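You operate a simulated robot arm through the tools that you are given. There is no shell and no other tool. Be economical: measure what you need, move in short steps, check, and stop when the job is done.

You are at the controls of a simulated robot arm. One attempt, no reset.

JOB
Clamp the blue ball unit, brush it clean, seat it in the empty cup.
Fine: purple holder and lever; brush back; lever freed before the unit comes out; blue latch locked last; the other units stay.

Only the result counts: the job must be done as asked and must still hold three seconds after the hand-in. Knocking over, shifting, dropping, spilling or breaking anything else fails it.

ROBOT AND FRAMES
A 6-joint arm with a two-finger parallel gripper, fixed in place. Base frame: the origin is at the foot of the arm, x ahead of it, y to its left, z up. Lengths are in m, angles in degrees, forces in N, time in s.
Its first joint turns from -66.0 to 66.0 degrees. Payload 1.57 kg.
Tool frame: the origin (TCP) lies between the finger pads and is the grasp point; the fingertips stand 0.03 m ahead of it; z points along the fingers, y is the line along which they close. The gripper opens to 0.08 m. The fingers are 0.017 m wide and 0.012 m thick; the gripper's body (0.04 by 0.082 m) begins 0.08 m behind the TCP.
Orientation is that of the tool frame in the base frame, as a unit quaternion [w, x, y, z]. With the fingers straight down and closing along the base's y, the tool's x points along the base's -x, its y along +y and its z along -z.

CONTROLS
- The arm moves only by the tool apply_moves. Its arguments are lists of equal length, an entry for each row: "delta_pos": the shift along the base's x, y, z in units of 25 mm (1.0 is 25 mm), a list of three; "angular": the turn, a rotation vector about the base's x, y, z in units of 5 degrees (1.0 is 5 degrees), a list of three; "gripper": the opening, from 0 (shut) to 1 (fully open). In form: {"delta_pos": [[dx, dy, dz], ...], "angular": [[rx, ry, rz], ...], "gripper": [gripper, ...]}. A call has 1 to 8 rows; each row shifts and turns the commanded pose from where the row before left it. A call with a number of a shift or a turn outside -1 to 1 is refused whole. A row lasts 0.2 s, in which the tool goes at most 0.05 m and 8.6 degrees; a call with a longer step from one row to the next is refused whole, and so is a gripper value outside its range. A pose out of reach is approached as far as the arm can. The call stops where the force on the tool passes 50 N (or 10 N more than at its start, if that is more) or the arm is blocked; 0.2 s more then pass. The fingers move at their own pace (about 0.153 m/s each) and stop on an object; they squeeze with about 42 N. The grip force told is the motor's: it shows also when the fingers shut on nothing. Time passes only in rows, and 0.2 s behind the last, so rows that do not move let the fingers close. It gives the time, the measured TCP pose, the force on the tool (base axes), the opening and the grip force at its end, in the units of the frame above (readings bear some noise), and new pictures: "pictures" is both (left out), scene, wrist or none.
- Cameras (640 x 400 px; columns grow to the right, rows downward): "scene" is fixed at [0.0396, -0.3274, 0.4116]; the picture's right is [0.88, -0.47, 0.00], its down [-0.32, -0.61, -0.73] and it looks along [0.34, 0.64, -0.69] (base axes); focal length 214 px, centre (320, 200). "wrist" rides on the gripper at [-0.032, 0, -0.078] in the tool frame; the picture's right is [0.00, -1.00, 0.00], its down [0.97, 0.00, -0.24] and it looks along [0.24, 0.00, 0.97] (tool axes); focal length 218 px, centre (320, 200). There is no depth. A picture from a camera that has moved, and an enlarged one, comes with that camera's place and axes in the base frame and with its lens.
- enlarge(camera, box): a new picture of the part [left, top, right, bottom] of that camera's present view, enlarged. No time passes.
- hand_in(): hands the job in; it is judged then, once.

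Go step by step. Nothing tells you positions but the pictures and the camera data: compare them with the known pose of the tool, close in by small moves and look again before you grip or let go. The budget is 120 turns and 150 pictures, counting those below and the enlarged ones. Unless the task says otherwise, let go and move clear before handing in, and close with one line.

The tools are called by a JSON object that holds its "op" and its "data". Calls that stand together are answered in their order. apply_moves: Moves the arm, as the interface text tells. Its arguments: {"type":"object","properties":{"delta_pos":{"type":"array"},"angular":{"type":"array"},"gripper":{"type":"array"},"pictures":{"type":"string","enum":["both","scene","wrist","none"]}},"required":["delta_pos","angular","gripper"]} The other tools are called the same way: enlarge (camera, box) takes an enlarged picture of a part of a camera's view; hand_in () hands the job in.

At the start:

```text
time_s: 0.0
tcp_pos: [0.2222, -0.0579, 0.2618]
tcp_rot: [0.0, 0.0, 1.0, -0.001]
contact_force: [0.1, 0.0, -0.4]
opening: 0.08
grip_force: 0.1
```

scene: 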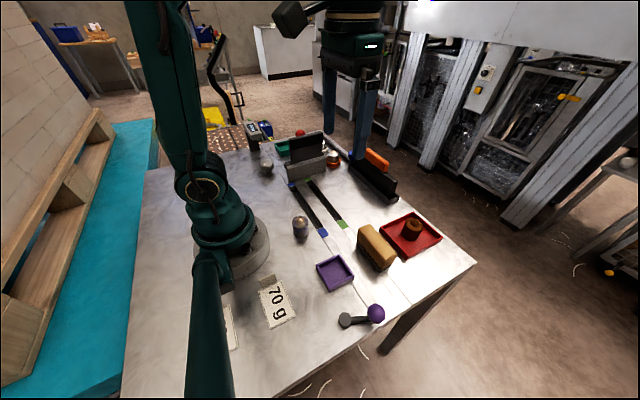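
wrist: 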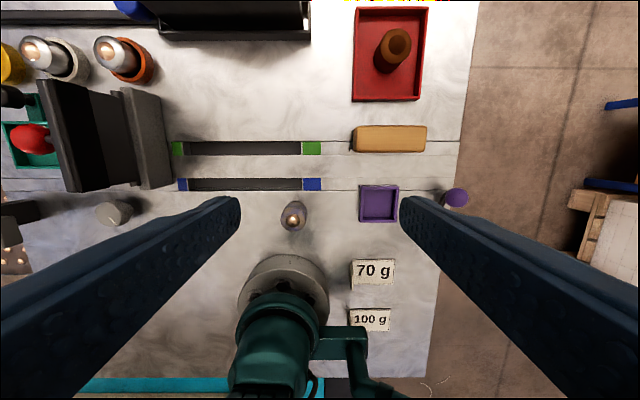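

I see a table with several units, a purple holder with a lever, a brush-like block and sliding rails with blue/green ends. I'll enlarge the pictures before moving.

{"op": "enlarge", "data": {"camera": "scene", "box": [230, 110, 410, 222]}}

{"op": "enlarge", "data": {"camera": "scene", "box": [250, 200, 460, 340]}}

{"op": "enlarge", "data": {"camera": "wrist", "box": [0, 0, 320, 250]}}

{"op": "enlarge", "data": {"camera": "wrist", "box": [220, 0, 480, 250]}}

```text
3.56 times, centred on (320, 166) of scene
camera zoom: at [0.0396, -0.3274, 0.4116], right [0.88, -0.47, 0.0], down [-0.32, -0.61, -0.73], along [0.34, 0.64, -0.69], focal length 763 px, centre (320, 321)
```

zoom: 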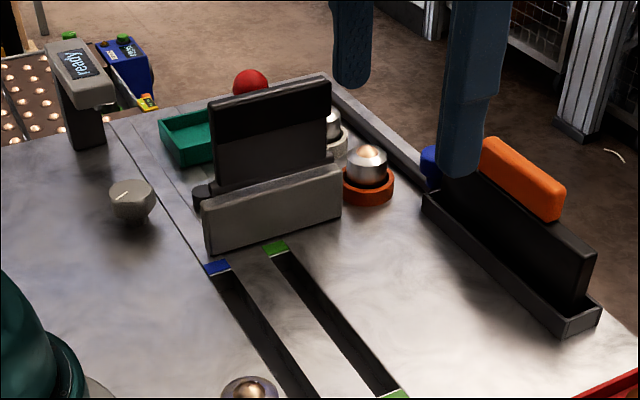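

```text
2.86 times, centred on (355, 270) of scene
camera zoom: at [0.0396, -0.3274, 0.4116], right [0.88, -0.47, 0.0], down [-0.32, -0.61, -0.73], along [0.34, 0.64, -0.69], focal length 613 px, centre (220, 0)
```

zoom: 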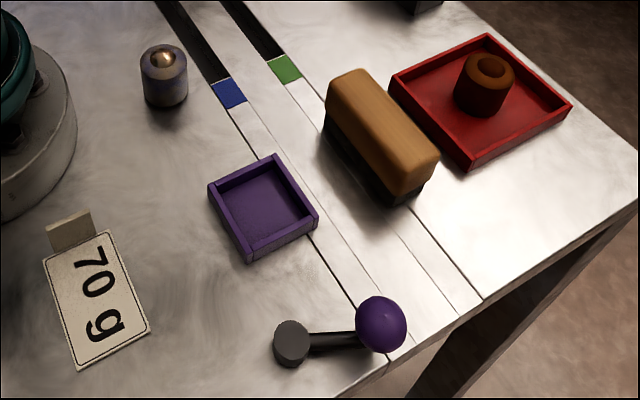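

```text
1.60 times, centred on (160, 125) of wrist
camera zoom: at [0.2541, -0.0583, 0.3404], right [0.0, -1.0, 0.0], down [-0.97, 0.0, 0.24], along [-0.24, 0.0, -0.97], focal length 349 px, centre (576, 320)
```

zoom: 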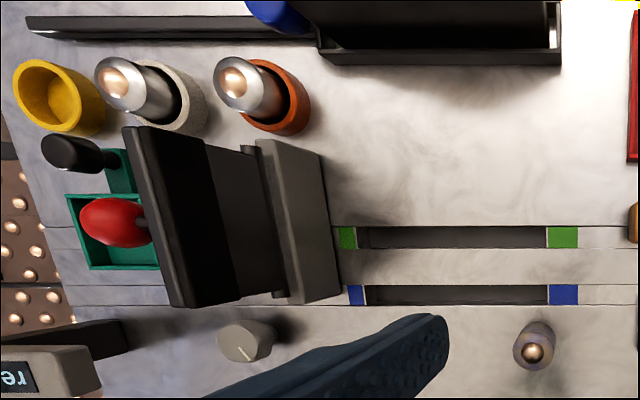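

```text
1.60 times, centred on (350, 125) of wrist
camera zoom: at [0.2541, -0.0583, 0.3404], right [0.0, -1.0, 0.0], down [-0.97, 0.0, 0.24], along [-0.24, 0.0, -0.97], focal length 349 px, centre (272, 320)
```

zoom: 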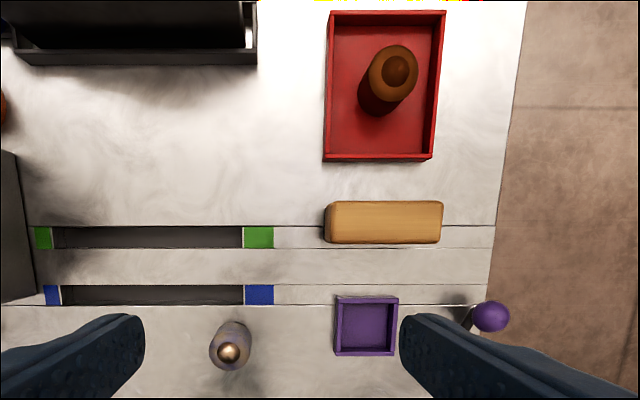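

The surface is at z≈0 by comparing the two cameras (not -0.56). I need views behind the grey/black panel, so I'll move the wrist camera left, staying high.

{"op": "apply_moves", "data": {"delta_pos": [[0, 1, 0.5], [0, 1, 0.5], [0, 1, 0], [0, 1, 0], [0, 1, 0], [0, 1, 0], [0, 1, 0], [0, 1, 0]], "angular": [[0, 0, 0], [0, 0, 0], [0, 0, 0], [0, 0, 0], [0, 0, 0], [0, 0, 0], [0, 0, 0], [0, 0, 0]], "gripper": [1, 1, 1, 1, 1, 1, 1, 1]}}

```text
time_s: 1.8
tcp_pos: [0.2227, 0.1414, 0.2888]
tcp_rot: [0.001, 0.002, 1.0, -0.001]
contact_force: [0.3, 0.0, -0.5]
opening: 0.0804
grip_force: 0.2
camera wrist: at [0.255, 0.1417, 0.3657], right [0.0, -1.0, 0.0], down [-0.97, 0.0, 0.24], along [-0.24, 0.0, -0.97], focal length 218 px, centre (320, 200)
```

scene: 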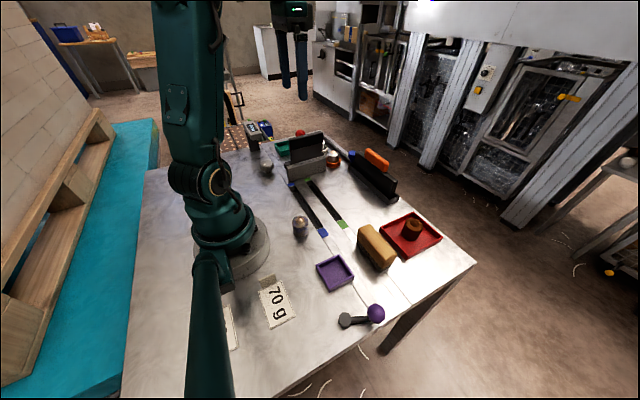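
wrist: 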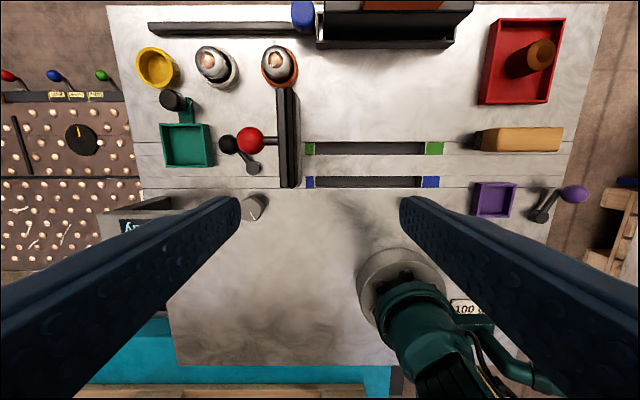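

{"op": "enlarge", "data": {"camera": "wrist", "box": [0, 0, 320, 220]}}

{"op": "enlarge", "data": {"camera": "wrist", "box": [280, 0, 600, 220]}}

```text
1.82 times, centred on (160, 110) of wrist
camera zoom: at [0.255, 0.1417, 0.3657], right [0.0, -1.0, 0.0], down [-0.97, 0.0, 0.24], along [-0.24, 0.0, -0.97], focal length 397 px, centre (611, 364)
```

zoom: 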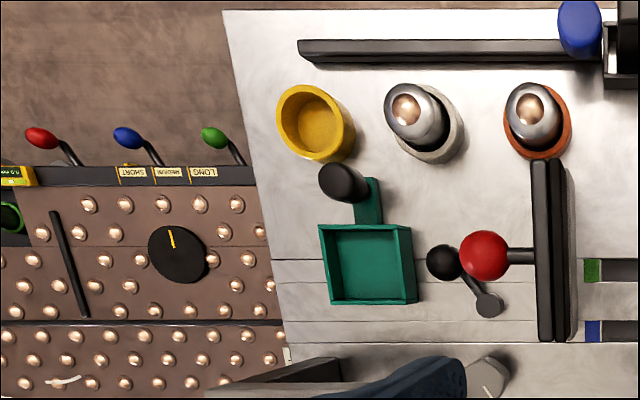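

```text
1.82 times, centred on (440, 110) of wrist
camera zoom: at [0.255, 0.1417, 0.3657], right [0.0, -1.0, 0.0], down [-0.97, 0.0, 0.24], along [-0.24, 0.0, -0.97], focal length 397 px, centre (102, 364)
```

zoom: 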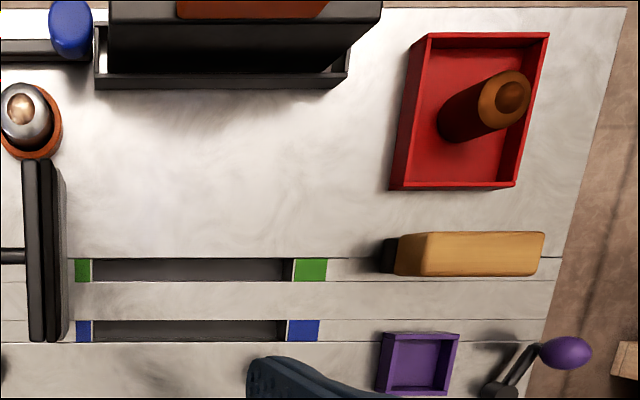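

Yellow cup at the far left is empty; two clean units sit in white and orange cups; purple holder and lever are at right. I'll go back right and lower for close views of the standing unit and the purple clamp.

{"op": "apply_moves", "data": {"delta_pos": [[0, -1, -0.5], [0, -1, -0.5], [0, -1, -0.5], [0, -1, -0.5], [0, -1, -0.5], [0, -1, -0.5], [0, -1, -0.5], [0, -1, -0.5]], "angular": [[0, 0, 0], [0, 0, 0], [0, 0, 0], [0, 0, 0], [0, 0, 0], [0, 0, 0], [0, 0, 0], [0, 0, 0]], "gripper": [1, 1, 1, 1, 1, 1, 1, 1], "pictures": "wrist"}}

{"op": "enlarge", "data": {"camera": "wrist", "box": [240, 140, 400, 300]}}

{"op": "enlarge", "data": {"camera": "scene", "box": [280, 200, 350, 250]}}

{"op": "enlarge", "data": {"camera": "scene", "box": [240, 120, 400, 200]}}

```text
time_s: 3.6
tcp_pos: [0.2221, -0.057, 0.1884]
tcp_rot: [0.001, 0.001, 1.0, 0.001]
contact_force: [0.4, -0.7, 0.6]
opening: 0.0797
grip_force: 0.1
camera wrist: at [0.2553, -0.0576, 0.2664], right [0.0, -1.0, 0.0], down [-0.97, 0.0, 0.24], along [-0.24, 0.0, -0.97], focal length 218 px, centre (320, 200)
```

wrist: 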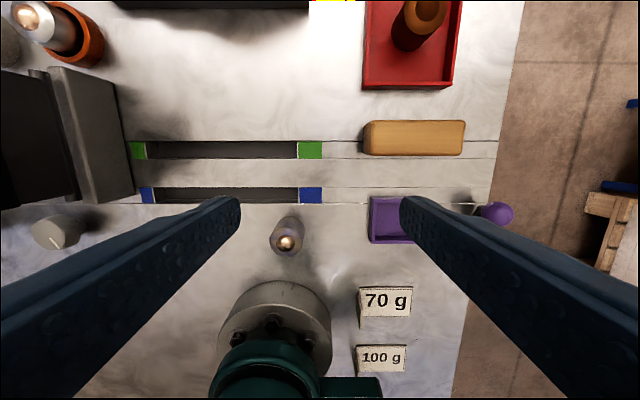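

```text
2.50 times, centred on (320, 220) of wrist
camera zoom: at [0.2553, -0.0576, 0.2664], right [0.0, -1.0, 0.0], down [-0.97, 0.0, 0.24], along [-0.24, 0.0, -0.97], focal length 546 px, centre (320, 150)
```

zoom: 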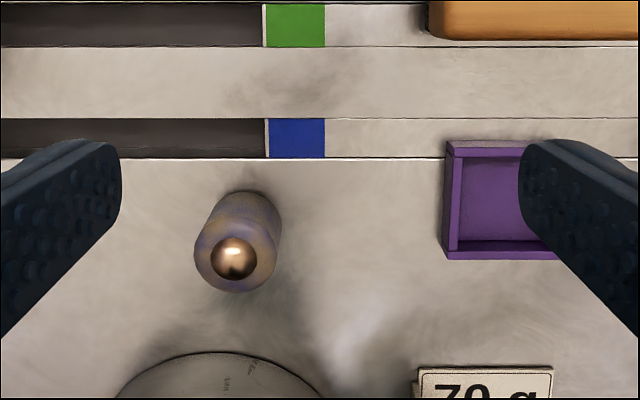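

```text
8.00 times, centred on (315, 225) of scene
camera zoom: at [0.0396, -0.3274, 0.4116], right [0.88, -0.47, 0.0], down [-0.32, -0.61, -0.73], along [0.34, 0.64, -0.69], focal length 1716 px, centre (360, 0)
```

zoom: 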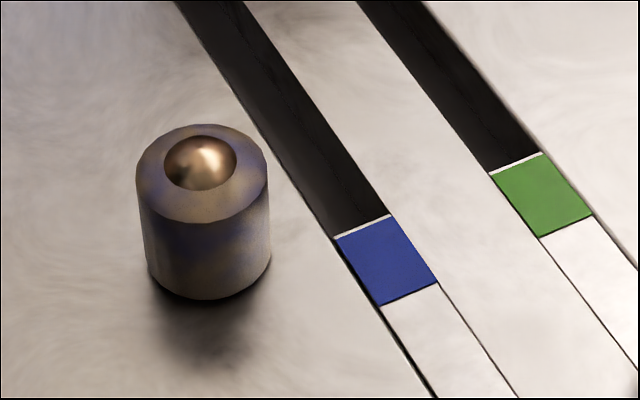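

```text
4.00 times, centred on (320, 160) of scene
camera zoom: at [0.0396, -0.3274, 0.4116], right [0.88, -0.47, 0.0], down [-0.32, -0.61, -0.73], along [0.34, 0.64, -0.69], focal length 858 px, centre (320, 360)
```

zoom: 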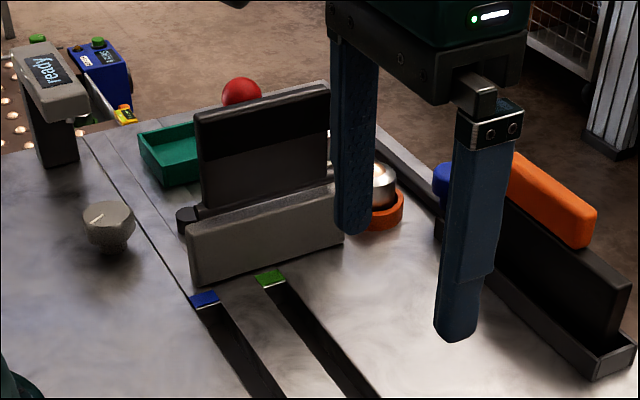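

The standing unit at about (0.15,-0.02) has blue paint showing under brown grime, so that's the blue ball unit. Next I'll tilt the camera forward to see the cups, latch bar and panel from the side.

{"op": "apply_moves", "data": {"delta_pos": [[0, 1, 0.3], [0, 1, 0.3], [0, 1, 0.3], [0, 1, 0.3], [0, 1, 0], [0, 1, 0], [0, 1, 0], [0, 1, 0]], "angular": [[0, -1, 0], [0, -1, 0], [0, -1, 0], [0, -1, 0], [0, -1, 0], [0, -1, 0], [0, -1, 0], [0, -1, 0]], "gripper": [1, 1, 1, 1, 1, 1, 1, 1], "pictures": "wrist"}}

{"op": "enlarge", "data": {"camera": "wrist", "box": [160, 100, 480, 300]}}

```text
time_s: 5.4
tcp_pos: [0.2346, 0.1342, 0.2157]
tcp_rot: [0.342, 0.001, 0.94, 0.0]
contact_force: [-0.8, 0.3, 0.3]
opening: 0.0797
grip_force: 0.1
out of reach, approached as far as the arm can: row 8
camera wrist: at [0.2093, 0.1344, 0.2963], right [0.0, -1.0, 0.0], down [-0.9, 0.0, -0.44], along [0.44, 0.0, -0.9], focal length 218 px, centre (320, 200)
```

wrist: 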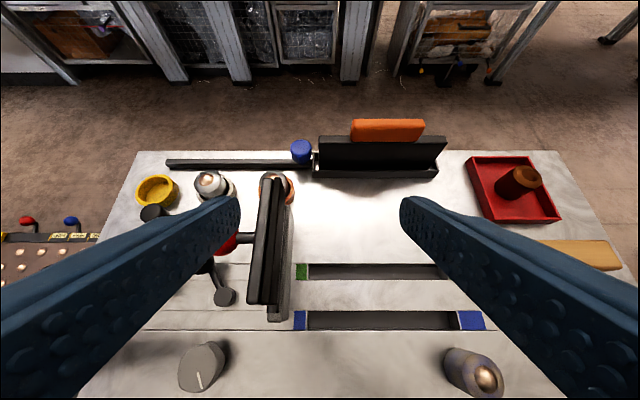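

```text
2.00 times, centred on (320, 200) of wrist
camera zoom: at [0.2093, 0.1344, 0.2963], right [0.0, -1.0, 0.0], down [-0.9, 0.0, -0.44], along [0.44, 0.0, -0.9], focal length 436 px, centre (320, 200)
```

zoom: 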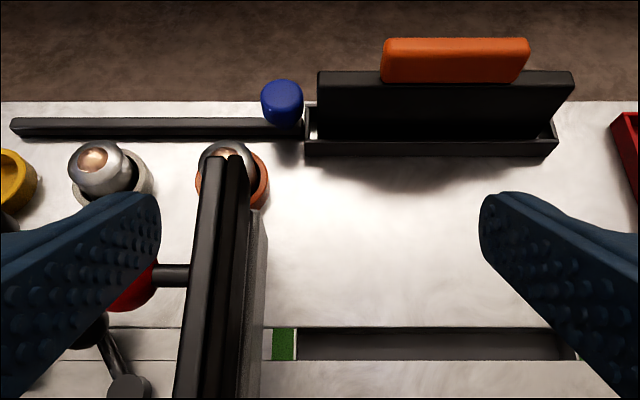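

The bar with the blue knob behind the cups looks like a latch. I'll undo the tilt and look down on the left-hand station and the latch closely.

{"op": "apply_moves", "data": {"delta_pos": [[0.5, 0.5, 0.3], [0.5, 0.5, 0.3], [0.5, 0.5, 0.3], [0.5, 0.5, 0], [0.5, 0.5, 0], [0.5, 0.5, 0], [0.5, 0.5, 0], [0.5, 0.5, 0]], "angular": [[0, 1, 0], [0, 1, 0], [0, 1, 0], [0, 1, 0], [0, 1, 0], [0, 1, 0], [0, 1, 0], [0, 1, 0]], "gripper": [1, 1, 1, 1, 1, 1, 1, 1], "pictures": "wrist"}}

{"op": "enlarge", "data": {"camera": "wrist", "box": [200, 50, 440, 200]}}

```text
time_s: 7.2
tcp_pos: [0.2946, 0.2032, 0.2113]
tcp_rot: [-0.001, 0.001, 1.0, -0.001]
contact_force: [0.4, 0.8, 0.4]
opening: 0.0799
grip_force: 0.1
out of reach, approached as far as the arm can: row 7, 8
camera wrist: at [0.3277, 0.2032, 0.2887], right [0.0, -1.0, 0.0], down [-0.97, 0.0, 0.24], along [-0.24, 0.0, -0.97], focal length 218 px, centre (320, 200)
```

wrist: 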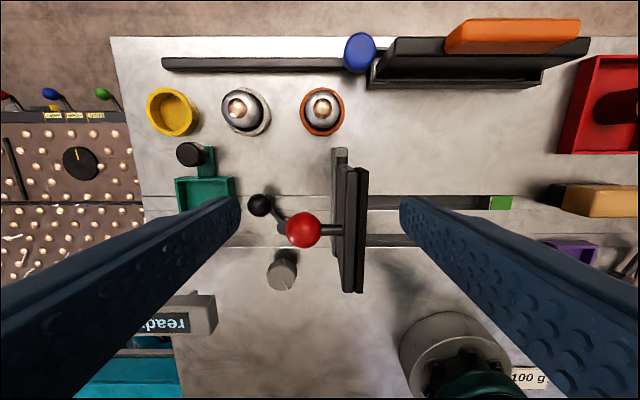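

```text
2.67 times, centred on (320, 125) of wrist
camera zoom: at [0.3277, 0.2032, 0.2887], right [0.0, -1.0, 0.0], down [-0.97, 0.0, 0.24], along [-0.24, 0.0, -0.97], focal length 582 px, centre (320, 400)
```

zoom: 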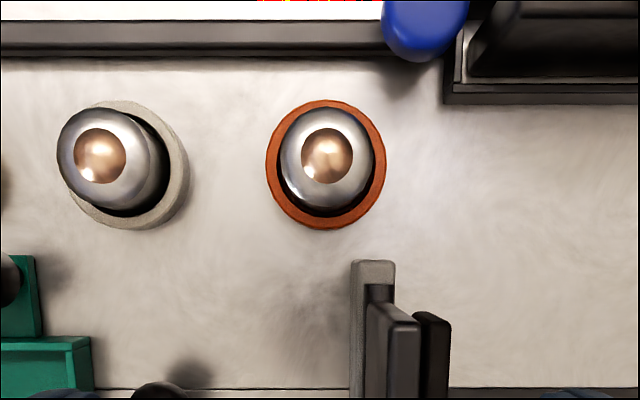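

Cups sit at x≈0.367 with y≈0.20, 0.285, 0.37; the latch bar is at x≈0.415 with a blue knob at y≈0.165. I'll look at the latch from the right, lower down.

{"op": "apply_moves", "data": {"delta_pos": [[0, -1, 0], [0, -1, 0], [0, -1, 0], [0, -1, 0], [0, 0, -1], [0, 0, -1], [0.5, 0, -0.5], [0.5, 0, 0]], "angular": [[0, 0, 0], [0, 0, 0], [0, 0, 0], [0, -1, 0], [0, -1, 0], [0, -1, 0], [0, -1, 0], [0, 0, 0]], "gripper": [1, 1, 1, 1, 1, 1, 1, 1], "pictures": "wrist"}}

{"op": "enlarge", "data": {"camera": "wrist", "box": [140, 0, 380, 150]}}

```text
time_s: 9.0
tcp_pos: [0.3208, 0.1031, 0.1489]
tcp_rot: [0.175, 0.001, 0.985, 0.0]
contact_force: [0.3, 0.2, 0.1]
opening: 0.0799
grip_force: 0.0
camera wrist: at [0.3242, 0.1036, 0.2327], right [0.0, -1.0, 0.0], down [-0.99, 0.0, -0.11], along [0.11, 0.0, -0.99], focal length 218 px, centre (320, 200)
```

wrist: 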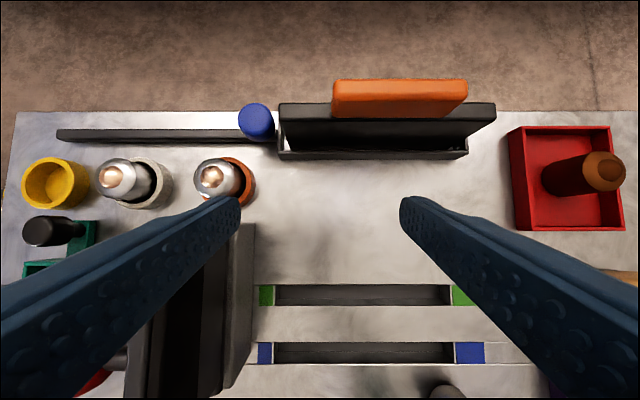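

```text
2.67 times, centred on (260, 75) of wrist
camera zoom: at [0.3242, 0.1036, 0.2327], right [0.0, -1.0, 0.0], down [-0.99, 0.0, -0.11], along [0.11, 0.0, -0.99], focal length 582 px, centre (480, 533)
```

zoom: 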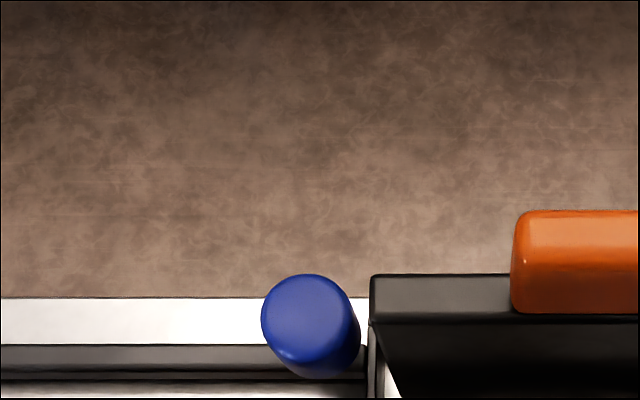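

The blue knob rides on a rail along y, at its right (unlocked) end. Now the right-hand side: purple holder, lever and brush.

{"op": "apply_moves", "data": {"delta_pos": [[-0.5, -1, 0.2], [-0.5, -1, 0], [-0.5, -1, 0], [-0.5, -1, 0], [-0.3, -1, 0], [0, -1, 0], [0, -1, 0], [0, -1, 0]], "angular": [[0, 1, 0], [0, 1, 0], [0, 1, 0], [0, 1, 0], [0, 0, 0], [0, 0, 0], [0, 0, 0], [0, 0, 0]], "gripper": [1, 1, 1, 1, 1, 1, 1, 1], "pictures": "wrist"}}

{"op": "enlarge", "data": {"camera": "wrist", "box": [220, 100, 480, 262]}}

{"op": "enlarge", "data": {"camera": "scene", "box": [310, 190, 450, 340]}}

```text
time_s: 10.8
tcp_pos: [0.2605, -0.0985, 0.1511]
tcp_rot: [0.0, 0.0, 1.0, 0.0]
contact_force: [-0.3, 0.6, -0.9]
opening: 0.08
grip_force: 0.0
camera wrist: at [0.2935, -0.0977, 0.2282], right [0.0, -1.0, 0.0], down [-0.97, 0.0, 0.24], along [-0.24, 0.0, -0.97], focal length 218 px, centre (320, 200)
```

wrist: 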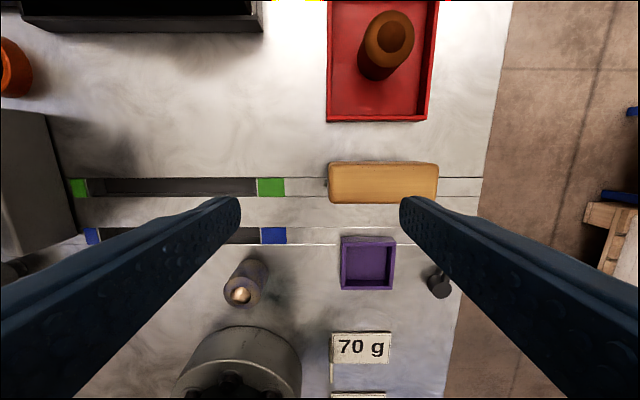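

```text
2.46 times, centred on (350, 181) of wrist
camera zoom: at [0.2935, -0.0977, 0.2282], right [0.0, -1.0, 0.0], down [-0.97, 0.0, 0.24], along [-0.24, 0.0, -0.97], focal length 537 px, centre (246, 247)
```

zoom: 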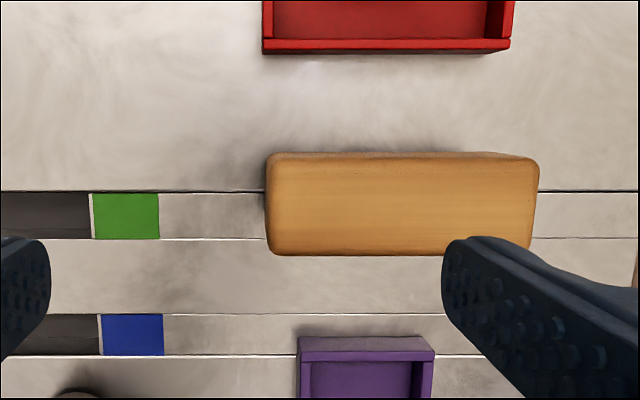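

```text
2.67 times, centred on (380, 265) of scene
camera zoom: at [0.0396, -0.3274, 0.4116], right [0.88, -0.47, 0.0], down [-0.32, -0.61, -0.73], along [0.34, 0.64, -0.69], focal length 572 px, centre (160, 27)
```

zoom: 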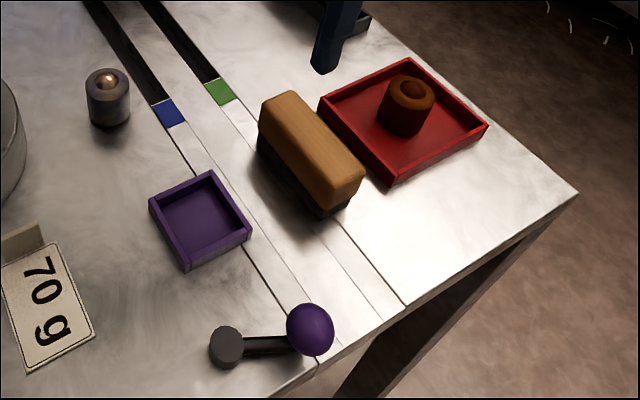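

Purple holder centre ≈(0.165,-0.151), lever pivot ≈(0.154,-0.222), brush ≈(0.26,-0.155). I'll look at the lever close up.

{"op": "apply_moves", "data": {"delta_pos": [[0, -1, 0], [0, -1, 0], [0, -1, 0], [0, -1, 0]], "angular": [[0, 0, 0], [0, 0, 0], [0, 0, 0], [0, 0, 0]], "gripper": [1, 1, 1, 1], "pictures": "both"}}

{"op": "enlarge", "data": {"camera": "wrist", "box": [220, 180, 420, 305]}}

{"op": "enlarge", "data": {"camera": "scene", "box": [310, 290, 400, 346]}}

```text
time_s: 11.8
tcp_pos: [0.2625, -0.1965, 0.1531]
tcp_rot: [0.001, 0.0, 1.0, 0.0]
contact_force: [0.0, -0.6, -0.6]
opening: 0.08
grip_force: 0.1
camera wrist: at [0.2951, -0.1963, 0.231], right [0.0, -1.0, 0.0], down [-0.97, 0.0, 0.24], along [-0.24, 0.0, -0.97], focal length 218 px, centre (320, 200)
```

scene: 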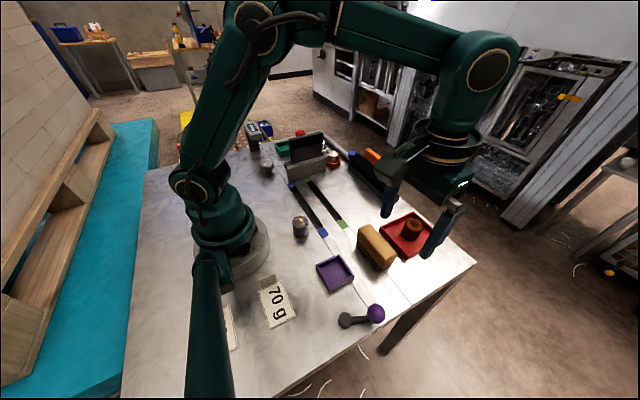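
wrist: 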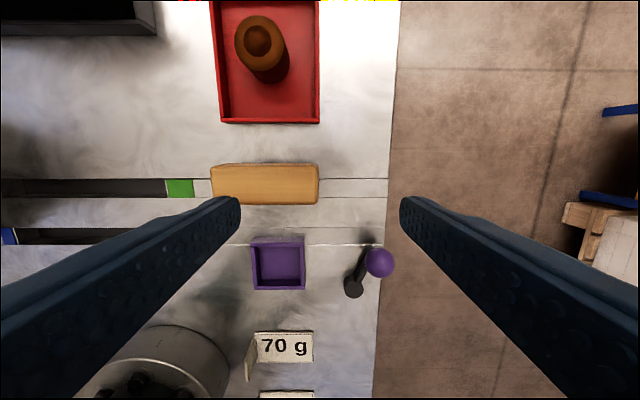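

```text
3.20 times, centred on (320, 242) of wrist
camera zoom: at [0.2951, -0.1963, 0.231], right [0.0, -1.0, 0.0], down [-0.97, 0.0, 0.24], along [-0.24, 0.0, -0.97], focal length 698 px, centre (320, 64)
```

zoom: 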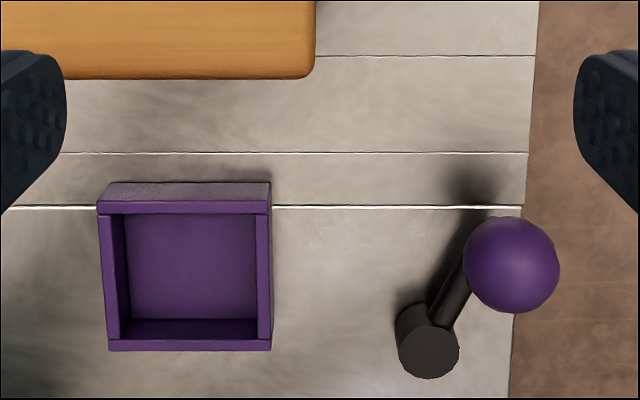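

```text
7.11 times, centred on (355, 318) of scene
camera zoom: at [0.0396, -0.3274, 0.4116], right [0.88, -0.47, 0.0], down [-0.32, -0.61, -0.73], along [0.34, 0.64, -0.69], focal length 1525 px, centre (71, -639)
```

zoom: 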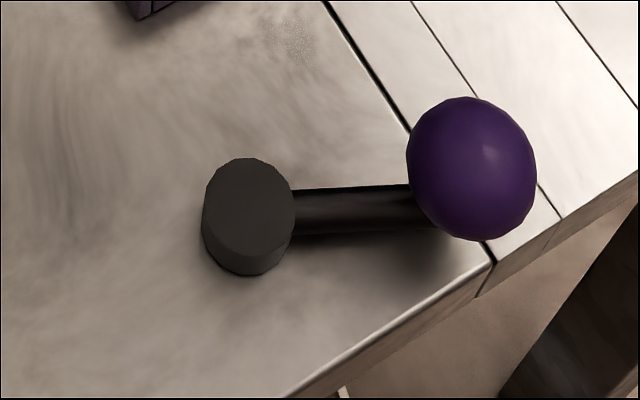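

The lever turns about a vertical pivot at ≈(0.137,-0.236), ball at ≈(0.180,-0.258,0.03). The blue unit is ≈(0.151,-0.021), about 37 mm wide and 40 mm tall; I'll position above it.

{"op": "apply_moves", "data": {"delta_pos": [[-0.5, 1, 0], [-0.5, 1, 0], [-0.5, 1, 0], [-0.5, 1, 0], [-0.5, 1, 0], [-0.5, 1, 0], [-0.5, 1, 0], [-0.5, 0, -0.5]], "angular": [[0, 0, 0], [0, 0, 0], [0, 0, 0], [0, 0, 0], [0, 0, 0], [0, 0, 0], [0, 0, 0], [0, 0, 0]], "gripper": [1, 1, 1, 1, 1, 1, 1, 1], "pictures": "both"}}

```text
time_s: 13.6
tcp_pos: [0.163, -0.0217, 0.1403]
tcp_rot: [0.001, 0.001, 1.0, 0.0]
contact_force: [1.0, 0.1, 0.4]
opening: 0.08
grip_force: 0.0
camera wrist: at [0.1957, -0.0217, 0.2179], right [0.0, -1.0, 0.0], down [-0.97, 0.0, 0.24], along [-0.24, 0.0, -0.97], focal length 218 px, centre (320, 200)
```

scene: 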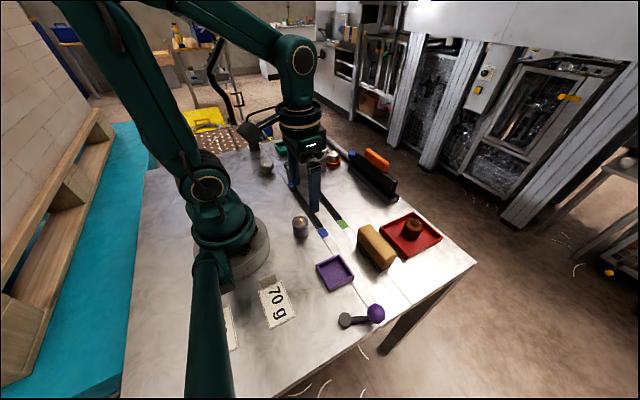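
wrist: 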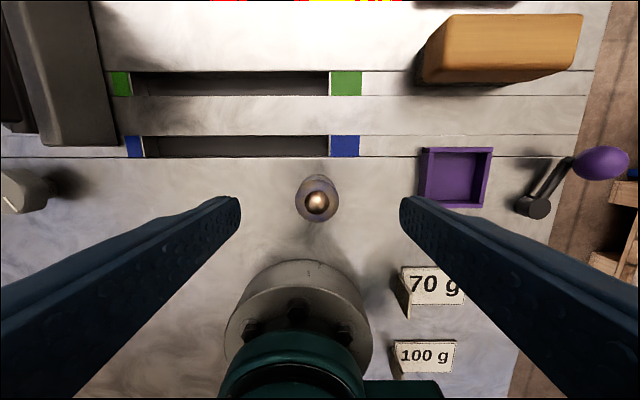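

The unit is at ≈(0.149,-0.019). I align and descend to a grip height of z≈0.05.

{"op": "apply_moves", "data": {"delta_pos": [[-0.56, 0.1, 0], [0, 0, -1], [0, 0, -1]], "angular": [[0, 0, 0], [0, 0, 0], [0, 0, 0]], "gripper": [1, 1, 1], "pictures": "wrist"}}

{"op": "enlarge", "data": {"camera": "scene", "box": [270, 150, 350, 250]}}

```text
time_s: 14.4
tcp_pos: [0.1474, -0.019, 0.0906]
tcp_rot: [0.002, 0.001, 1.0, 0.001]
contact_force: [0.3, -0.6, 0.2]
opening: 0.0799
grip_force: 0.1
camera wrist: at [0.1801, -0.0193, 0.1673], right [0.0, -1.0, 0.0], down [-0.97, 0.0, 0.24], along [-0.24, 0.0, -0.97], focal length 218 px, centre (320, 200)
```

wrist: 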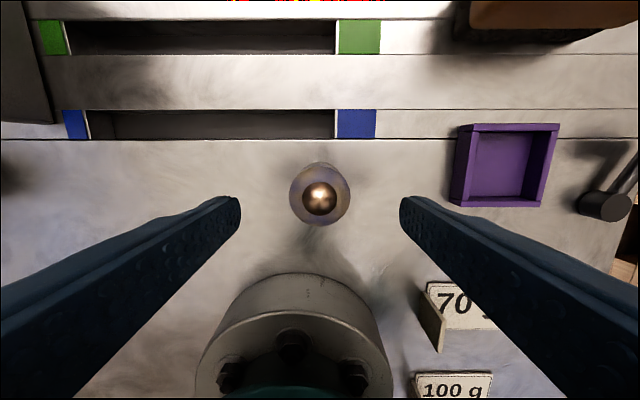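

```text
4.00 times, centred on (310, 200) of scene
camera zoom: at [0.0396, -0.3274, 0.4116], right [0.88, -0.47, 0.0], down [-0.32, -0.61, -0.73], along [0.34, 0.64, -0.69], focal length 858 px, centre (360, 200)
```

zoom: 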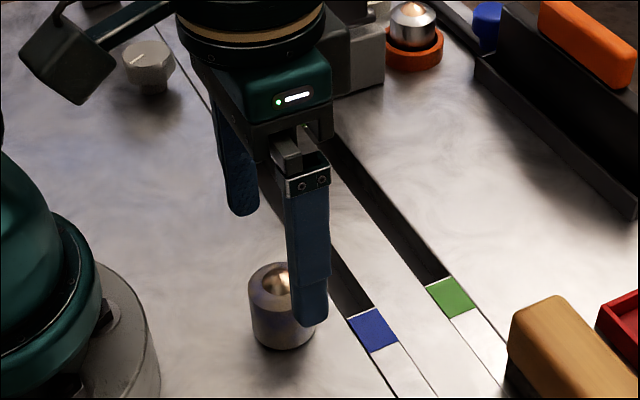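

Centred; I shift 3 mm in x, lower and close gently on the unit.

{"op": "apply_moves", "data": {"delta_pos": [[0.1, 0, -0.8], [0, 0, -0.85], [0, 0, 0], [0, 0, 0], [0, 0, 0]], "angular": [[0, 0, 0], [0, 0, 0], [0, 0, 0], [0, 0, 0], [0, 0, 0]], "gripper": [1, 1, 0.35, 0.35, 0.35], "pictures": "both"}}

```text
time_s: 15.6
tcp_pos: [0.1607, -0.0211, 0.0526]
tcp_rot: [-0.001, 0.001, 1.0, 0.001]
contact_force: [0.9, 0.6, -0.5]
opening: 0.0356
grip_force: 42.1
out of reach, approached as far as the arm can: row 2
camera wrist: at [0.1933, -0.0214, 0.1293], right [0.0, -1.0, 0.0], down [-0.97, 0.0, 0.24], along [-0.24, 0.0, -0.97], focal length 218 px, centre (320, 200)
```

scene: 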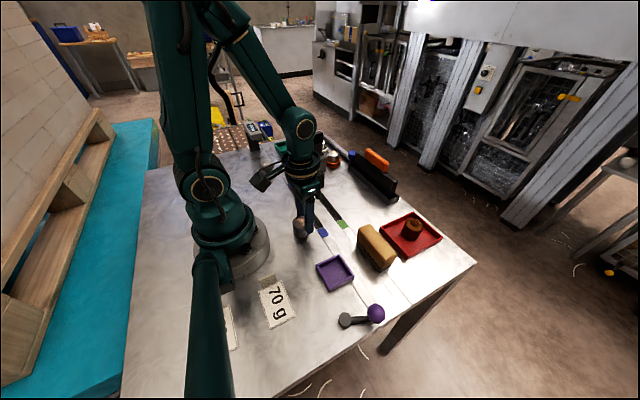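
wrist: 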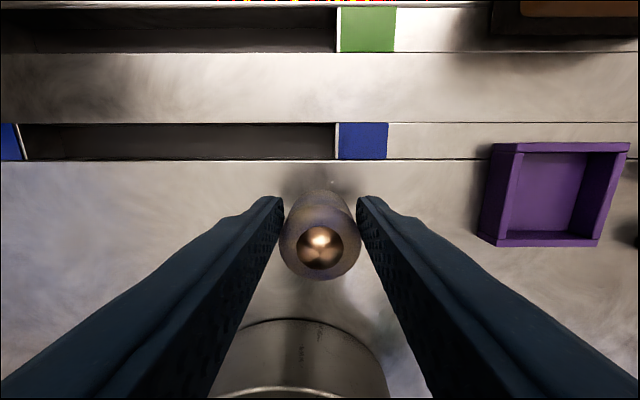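

The arm's inner reach limit stopped the grip about 10 mm off-centre in x. I'll drag the unit outward slowly, release, then regrip it centred.

{"op": "apply_moves", "data": {"delta_pos": [[0.1, 0, 0], [0.2, 0, 0], [0.2, 0, 0], [0.25, 0, 0], [0.25, 0, 0]], "angular": [[0, 0, 0], [0, 0, 0], [0, 0, 0], [0, 0, 0], [0, 0, 0]], "gripper": [0.35, 0.35, 0.35, 0.35, 0.35], "pictures": "both"}}

```text
time_s: 16.8
tcp_pos: [0.1845, -0.0207, 0.0531]
tcp_rot: [0.0, 0.002, 1.0, 0.0]
contact_force: [-0.1, -0.4, 0.1]
opening: 0.0358
grip_force: 41.8
camera wrist: at [0.2167, -0.021, 0.1305], right [0.0, -1.0, 0.0], down [-0.97, 0.0, 0.24], along [-0.24, 0.0, -0.97], focal length 218 px, centre (320, 200)
```

scene: 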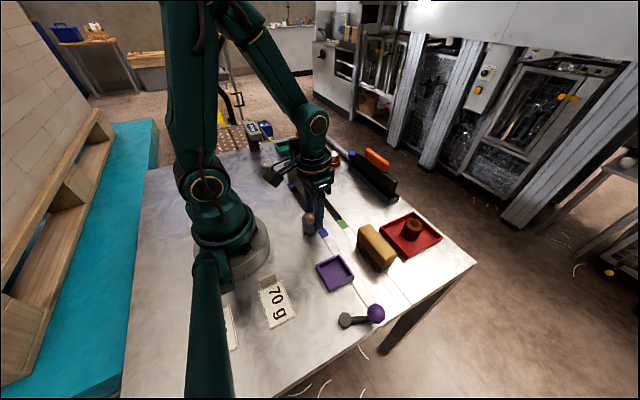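
wrist: 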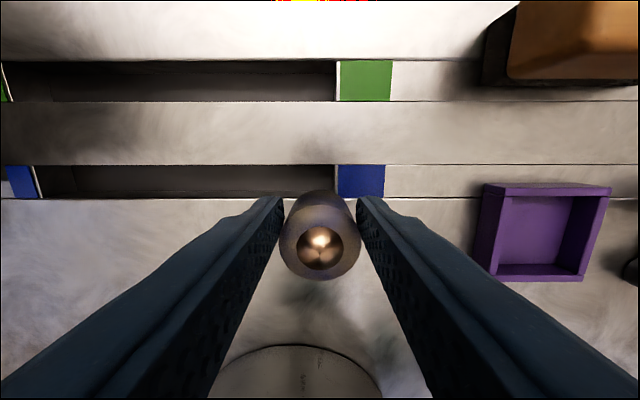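

The unit followed to x≈0.172. I open, shift 12 mm back, lower 4 mm and regrip.

{"op": "apply_moves", "data": {"delta_pos": [[0, 0, 0], [-0.48, 0, 0], [0, 0, -0.15], [0, 0, 0], [0, 0, 0], [0, 0, 0]], "angular": [[0, 0, 0], [0, 0, 0], [0, 0, 0], [0, 0, 0], [0, 0, 0], [0, 0, 0]], "gripper": [0.8, 0.8, 0.8, 0.35, 0.35, 0.35], "pictures": "both"}}

{"op": "enlarge", "data": {"camera": "scene", "box": [280, 190, 340, 250]}}

```text
time_s: 18.2
tcp_pos: [0.1717, -0.0202, 0.0479]
tcp_rot: [0.001, 0.0, 1.0, -0.001]
contact_force: [-0.1, 0.9, 4.2]
opening: 0.037
grip_force: 42.2
camera wrist: at [0.2045, -0.0206, 0.1265], right [0.0, -1.0, 0.0], down [-0.97, 0.0, 0.24], along [-0.24, 0.0, -0.97], focal length 218 px, centre (320, 200)
```

scene: 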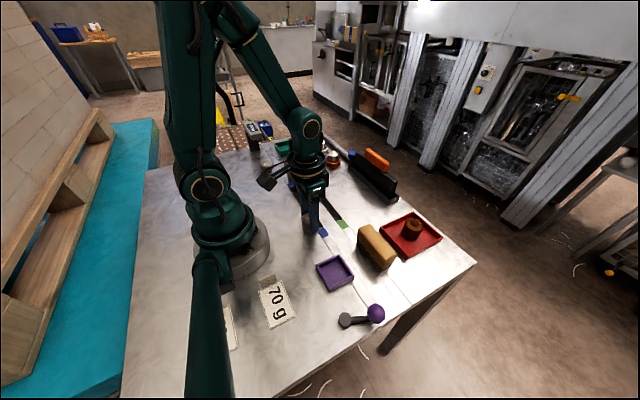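
wrist: 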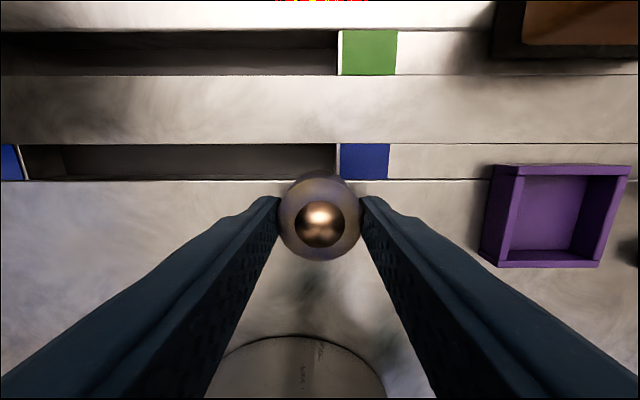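

```text
6.67 times, centred on (310, 220) of scene
camera zoom: at [0.0396, -0.3274, 0.4116], right [0.88, -0.47, 0.0], down [-0.32, -0.61, -0.73], along [0.34, 0.64, -0.69], focal length 1430 px, centre (387, 67)
```

zoom: 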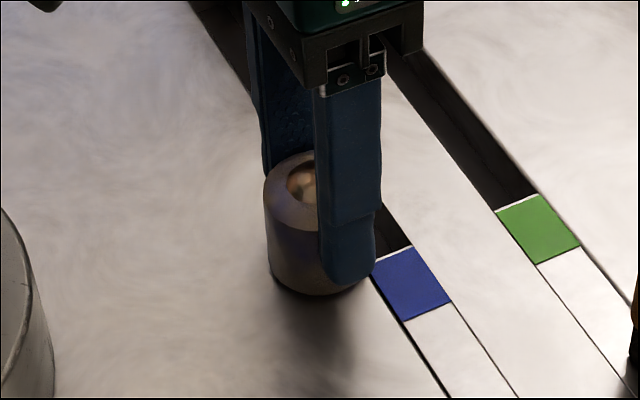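

Solid, centred grip (37 mm). I lift and carry it above the purple holder.

{"op": "apply_moves", "data": {"delta_pos": [[0, 0, 1], [0, 0, 1], [0, -1, 0.2], [0, -1, 0], [0, -1, 0], [-0.2, -1, 0], [0, -1, 0], [0, -0.2, 0]], "angular": [[0, 0, 0], [0, 0, 0], [0, 0, 0], [0, 0, 0], [0, 0, 0], [0, 0, 0], [0, 0, 0], [0, 0, 0]], "gripper": [0.35, 0.35, 0.35, 0.35, 0.35, 0.35, 0.35, 0.35], "pictures": "both"}}

{"op": "enlarge", "data": {"camera": "scene", "box": [290, 220, 390, 300]}}

```text
time_s: 20.0
tcp_pos: [0.1658, -0.1505, 0.1041]
tcp_rot: [0.0, 0.002, 1.0, 0.0]
contact_force: [0.2, -0.6, -0.4]
opening: 0.0366
grip_force: 42.0
camera wrist: at [0.1988, -0.1507, 0.1811], right [0.0, -1.0, 0.0], down [-0.97, 0.0, 0.24], along [-0.24, 0.0, -0.97], focal length 218 px, centre (320, 200)
```

scene: 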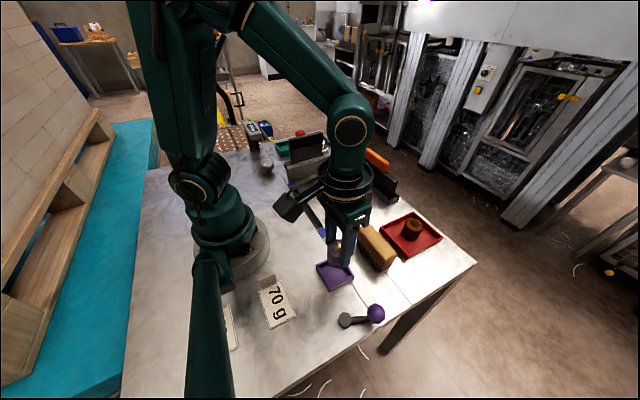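
wrist: 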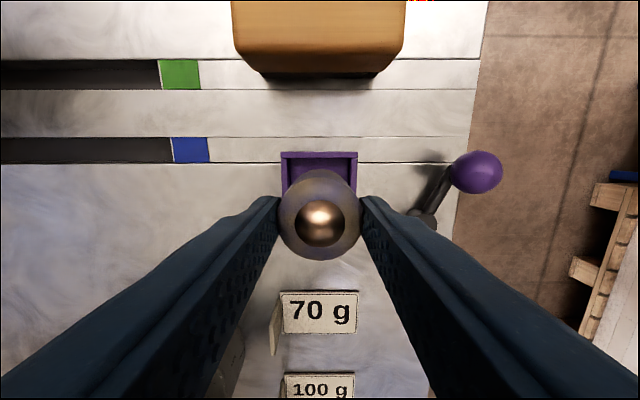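

```text
5.00 times, centred on (340, 260) of scene
camera zoom: at [0.0396, -0.3274, 0.4116], right [0.88, -0.47, 0.0], down [-0.32, -0.61, -0.73], along [0.34, 0.64, -0.69], focal length 1072 px, centre (220, -100)
```

zoom: 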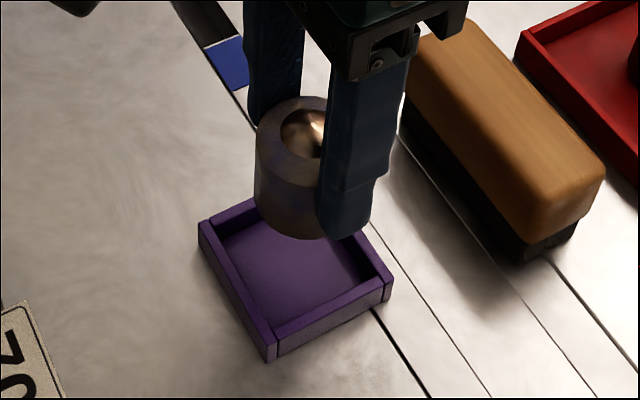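

Aligned over the holder within a millimetre. I lower in two stages.

{"op": "apply_moves", "data": {"delta_pos": [[0, 0, -1], [0, 0, -0.7], [0, 0, -0.3]], "angular": [[0, 0, 0], [0, 0, 0], [0, 0, 0]], "gripper": [0.35, 0.35, 0.35], "pictures": "both"}}

{"op": "enlarge", "data": {"camera": "scene", "box": [290, 220, 390, 300]}}

```text
time_s: 20.8
tcp_pos: [0.1667, -0.1517, 0.0554]
tcp_rot: [0.0, 0.0, 1.0, -0.001]
contact_force: [0.8, -0.2, -2.2]
opening: 0.0366
grip_force: 41.9
camera wrist: at [0.1986, -0.152, 0.1321], right [0.0, -1.0, 0.0], down [-0.97, 0.0, 0.24], along [-0.24, 0.0, -0.97], focal length 218 px, centre (320, 200)
```

scene: 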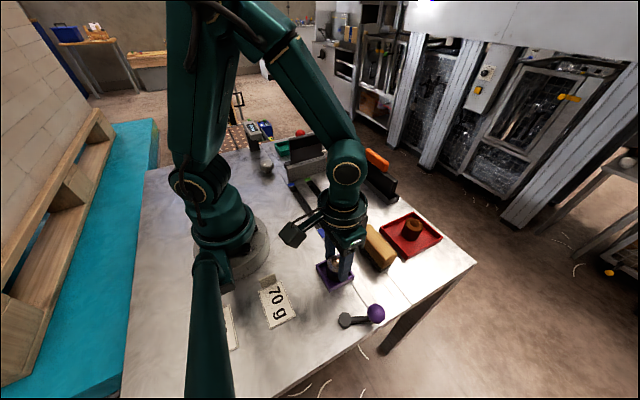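
wrist: 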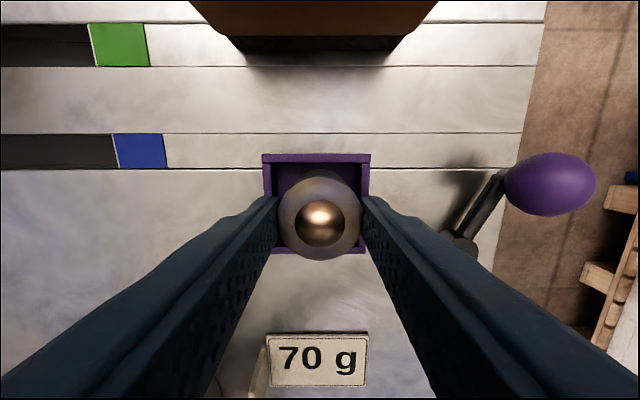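

```text
5.00 times, centred on (340, 260) of scene
camera zoom: at [0.0396, -0.3274, 0.4116], right [0.88, -0.47, 0.0], down [-0.32, -0.61, -0.73], along [0.34, 0.64, -0.69], focal length 1072 px, centre (220, -100)
```

zoom: 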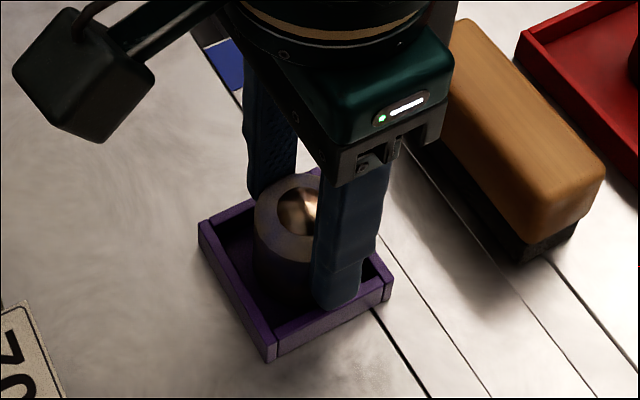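

The unit is inside the walls. I lower a few more millimetres until it touches, then release.

{"op": "apply_moves", "data": {"delta_pos": [[0, 0, -0.06], [0, 0, -0.06], [0, 0, -0.04]], "angular": [[0, 0, 0], [0, 0, 0], [0, 0, 0]], "gripper": [0.35, 0.35, 0.35], "pictures": "none"}}

```text
time_s: 21.6
tcp_pos: [0.1669, -0.151, 0.0509]
tcp_rot: [0.0, 0.001, 1.0, 0.001]
contact_force: [-7.2, 1.5, 22.0]
opening: 0.0367
grip_force: 42.1
```

It rests on the holder floor (22 N). I open and lift clear.

{"op": "apply_moves", "data": {"delta_pos": [[0, 0, 0.03], [0, 0, 0], [0, 0, 0], [0, 0, 1], [0, 0, 1], [0, 0, 1], [0.5, -0.5, 0]], "angular": [[0, 0, 0], [0, 0, 0], [0, 0, 0], [0, 0, 0], [0, 0, 0], [0, 0, 0], [0, 0, 0]], "gripper": [0.35, 0.7, 0.7, 0.7, 0.7, 0.7, 0.7], "pictures": "both"}}

{"op": "enlarge", "data": {"camera": "wrist", "box": [220, 140, 480, 302]}}

{"op": "enlarge", "data": {"camera": "scene", "box": [290, 240, 410, 340]}}

```text
time_s: 23.2
tcp_pos: [0.1793, -0.1644, 0.1265]
tcp_rot: [0.001, 0.0, 1.0, 0.0]
contact_force: [0.5, 0.4, -0.2]
opening: 0.0559
grip_force: 0.0
camera wrist: at [0.2109, -0.1648, 0.2032], right [0.0, -1.0, 0.0], down [-0.97, 0.0, 0.24], along [-0.24, 0.0, -0.97], focal length 218 px, centre (320, 200)
```

scene: 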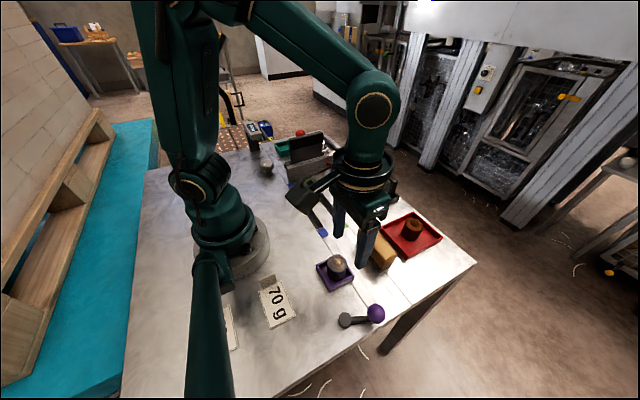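
wrist: 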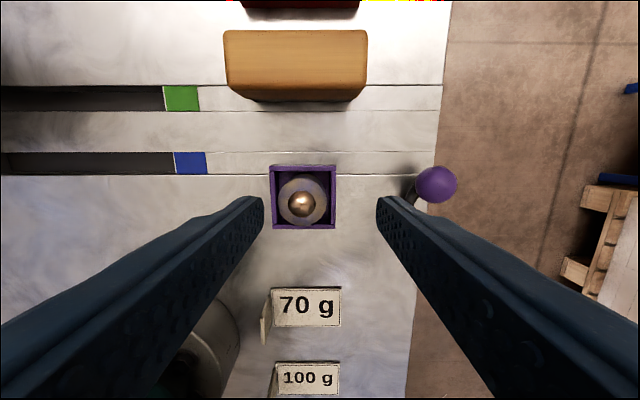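

```text
2.46 times, centred on (350, 221) of wrist
camera zoom: at [0.2109, -0.1648, 0.2032], right [0.0, -1.0, 0.0], down [-0.97, 0.0, 0.24], along [-0.24, 0.0, -0.97], focal length 537 px, centre (246, 148)
```

zoom: 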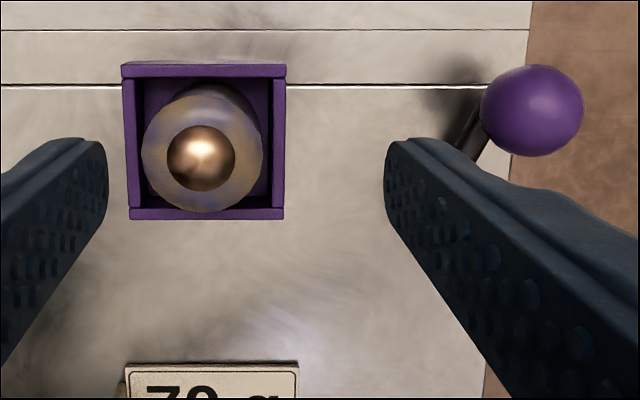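

```text
4.00 times, centred on (350, 290) of scene
camera zoom: at [0.0396, -0.3274, 0.4116], right [0.88, -0.47, 0.0], down [-0.32, -0.61, -0.73], along [0.34, 0.64, -0.69], focal length 858 px, centre (200, -160)
```

zoom: 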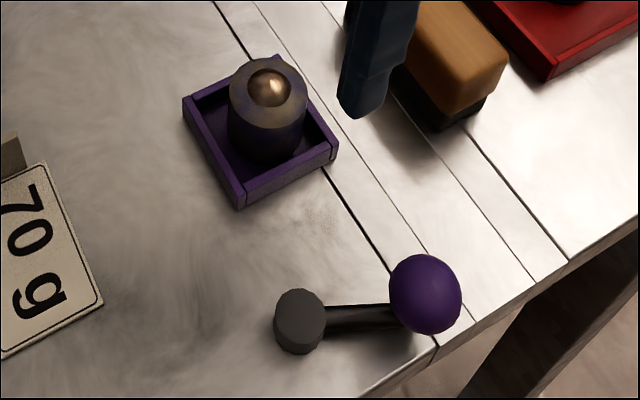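

Unit sits in the holder. Now the lever: I'll bring shut fingers to the outer (−y) side of the purple ball to push it round toward the holder.

{"op": "apply_moves", "data": {"delta_pos": [[0, -1, 0], [0, -1, 0], [0, -1, 0], [0, -1, 0], [0, -1, 0], [0.07, -0.3, 0], [0, 0, -1], [0, 0, -1]], "angular": [[0, 0, 0], [0, 0, 0], [0, 0, 0], [0, 0, 0], [0, 0, 0], [0, 0, 0], [0, 0, 0], [0, 0, 0]], "gripper": [0, 0, 0, 0, 0, 0, 0, 0], "pictures": "both"}}

{"op": "enlarge", "data": {"camera": "scene", "box": [310, 240, 430, 340]}}

```text
time_s: 25.0
tcp_pos: [0.1843, -0.2976, 0.0752]
tcp_rot: [0.0, 0.001, 1.0, 0.0]
contact_force: [0.4, 0.3, -0.3]
opening: 0.0001
grip_force: 21.4
camera wrist: at [0.2165, -0.2966, 0.1536], right [0.0, -1.0, 0.0], down [-0.97, 0.0, 0.24], along [-0.24, 0.0, -0.97], focal length 218 px, centre (320, 200)
```

scene: 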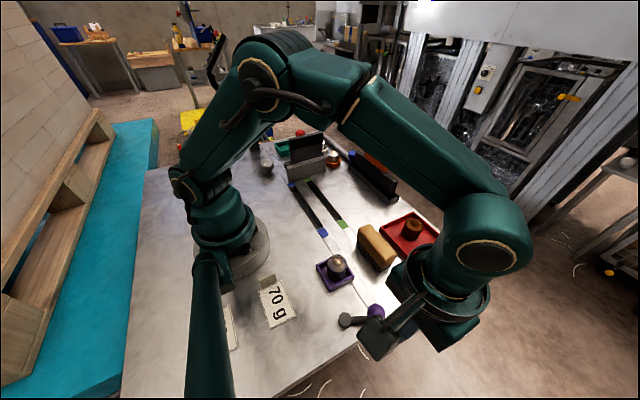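
wrist: 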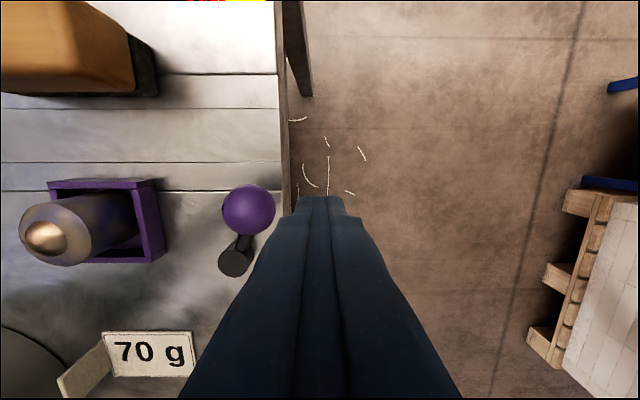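

```text
4.00 times, centred on (370, 290) of scene
camera zoom: at [0.0396, -0.3274, 0.4116], right [0.88, -0.47, 0.0], down [-0.32, -0.61, -0.73], along [0.34, 0.64, -0.69], focal length 858 px, centre (120, -160)
```

zoom: 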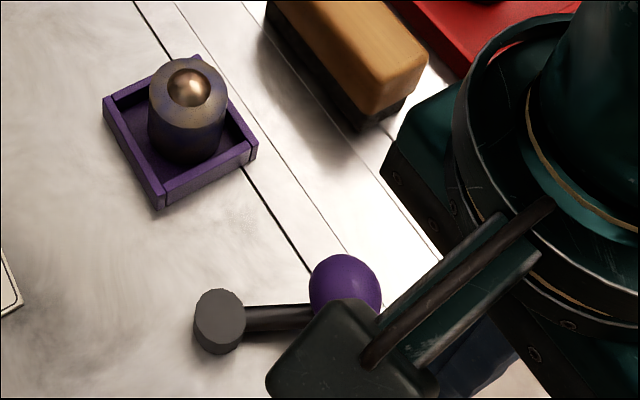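

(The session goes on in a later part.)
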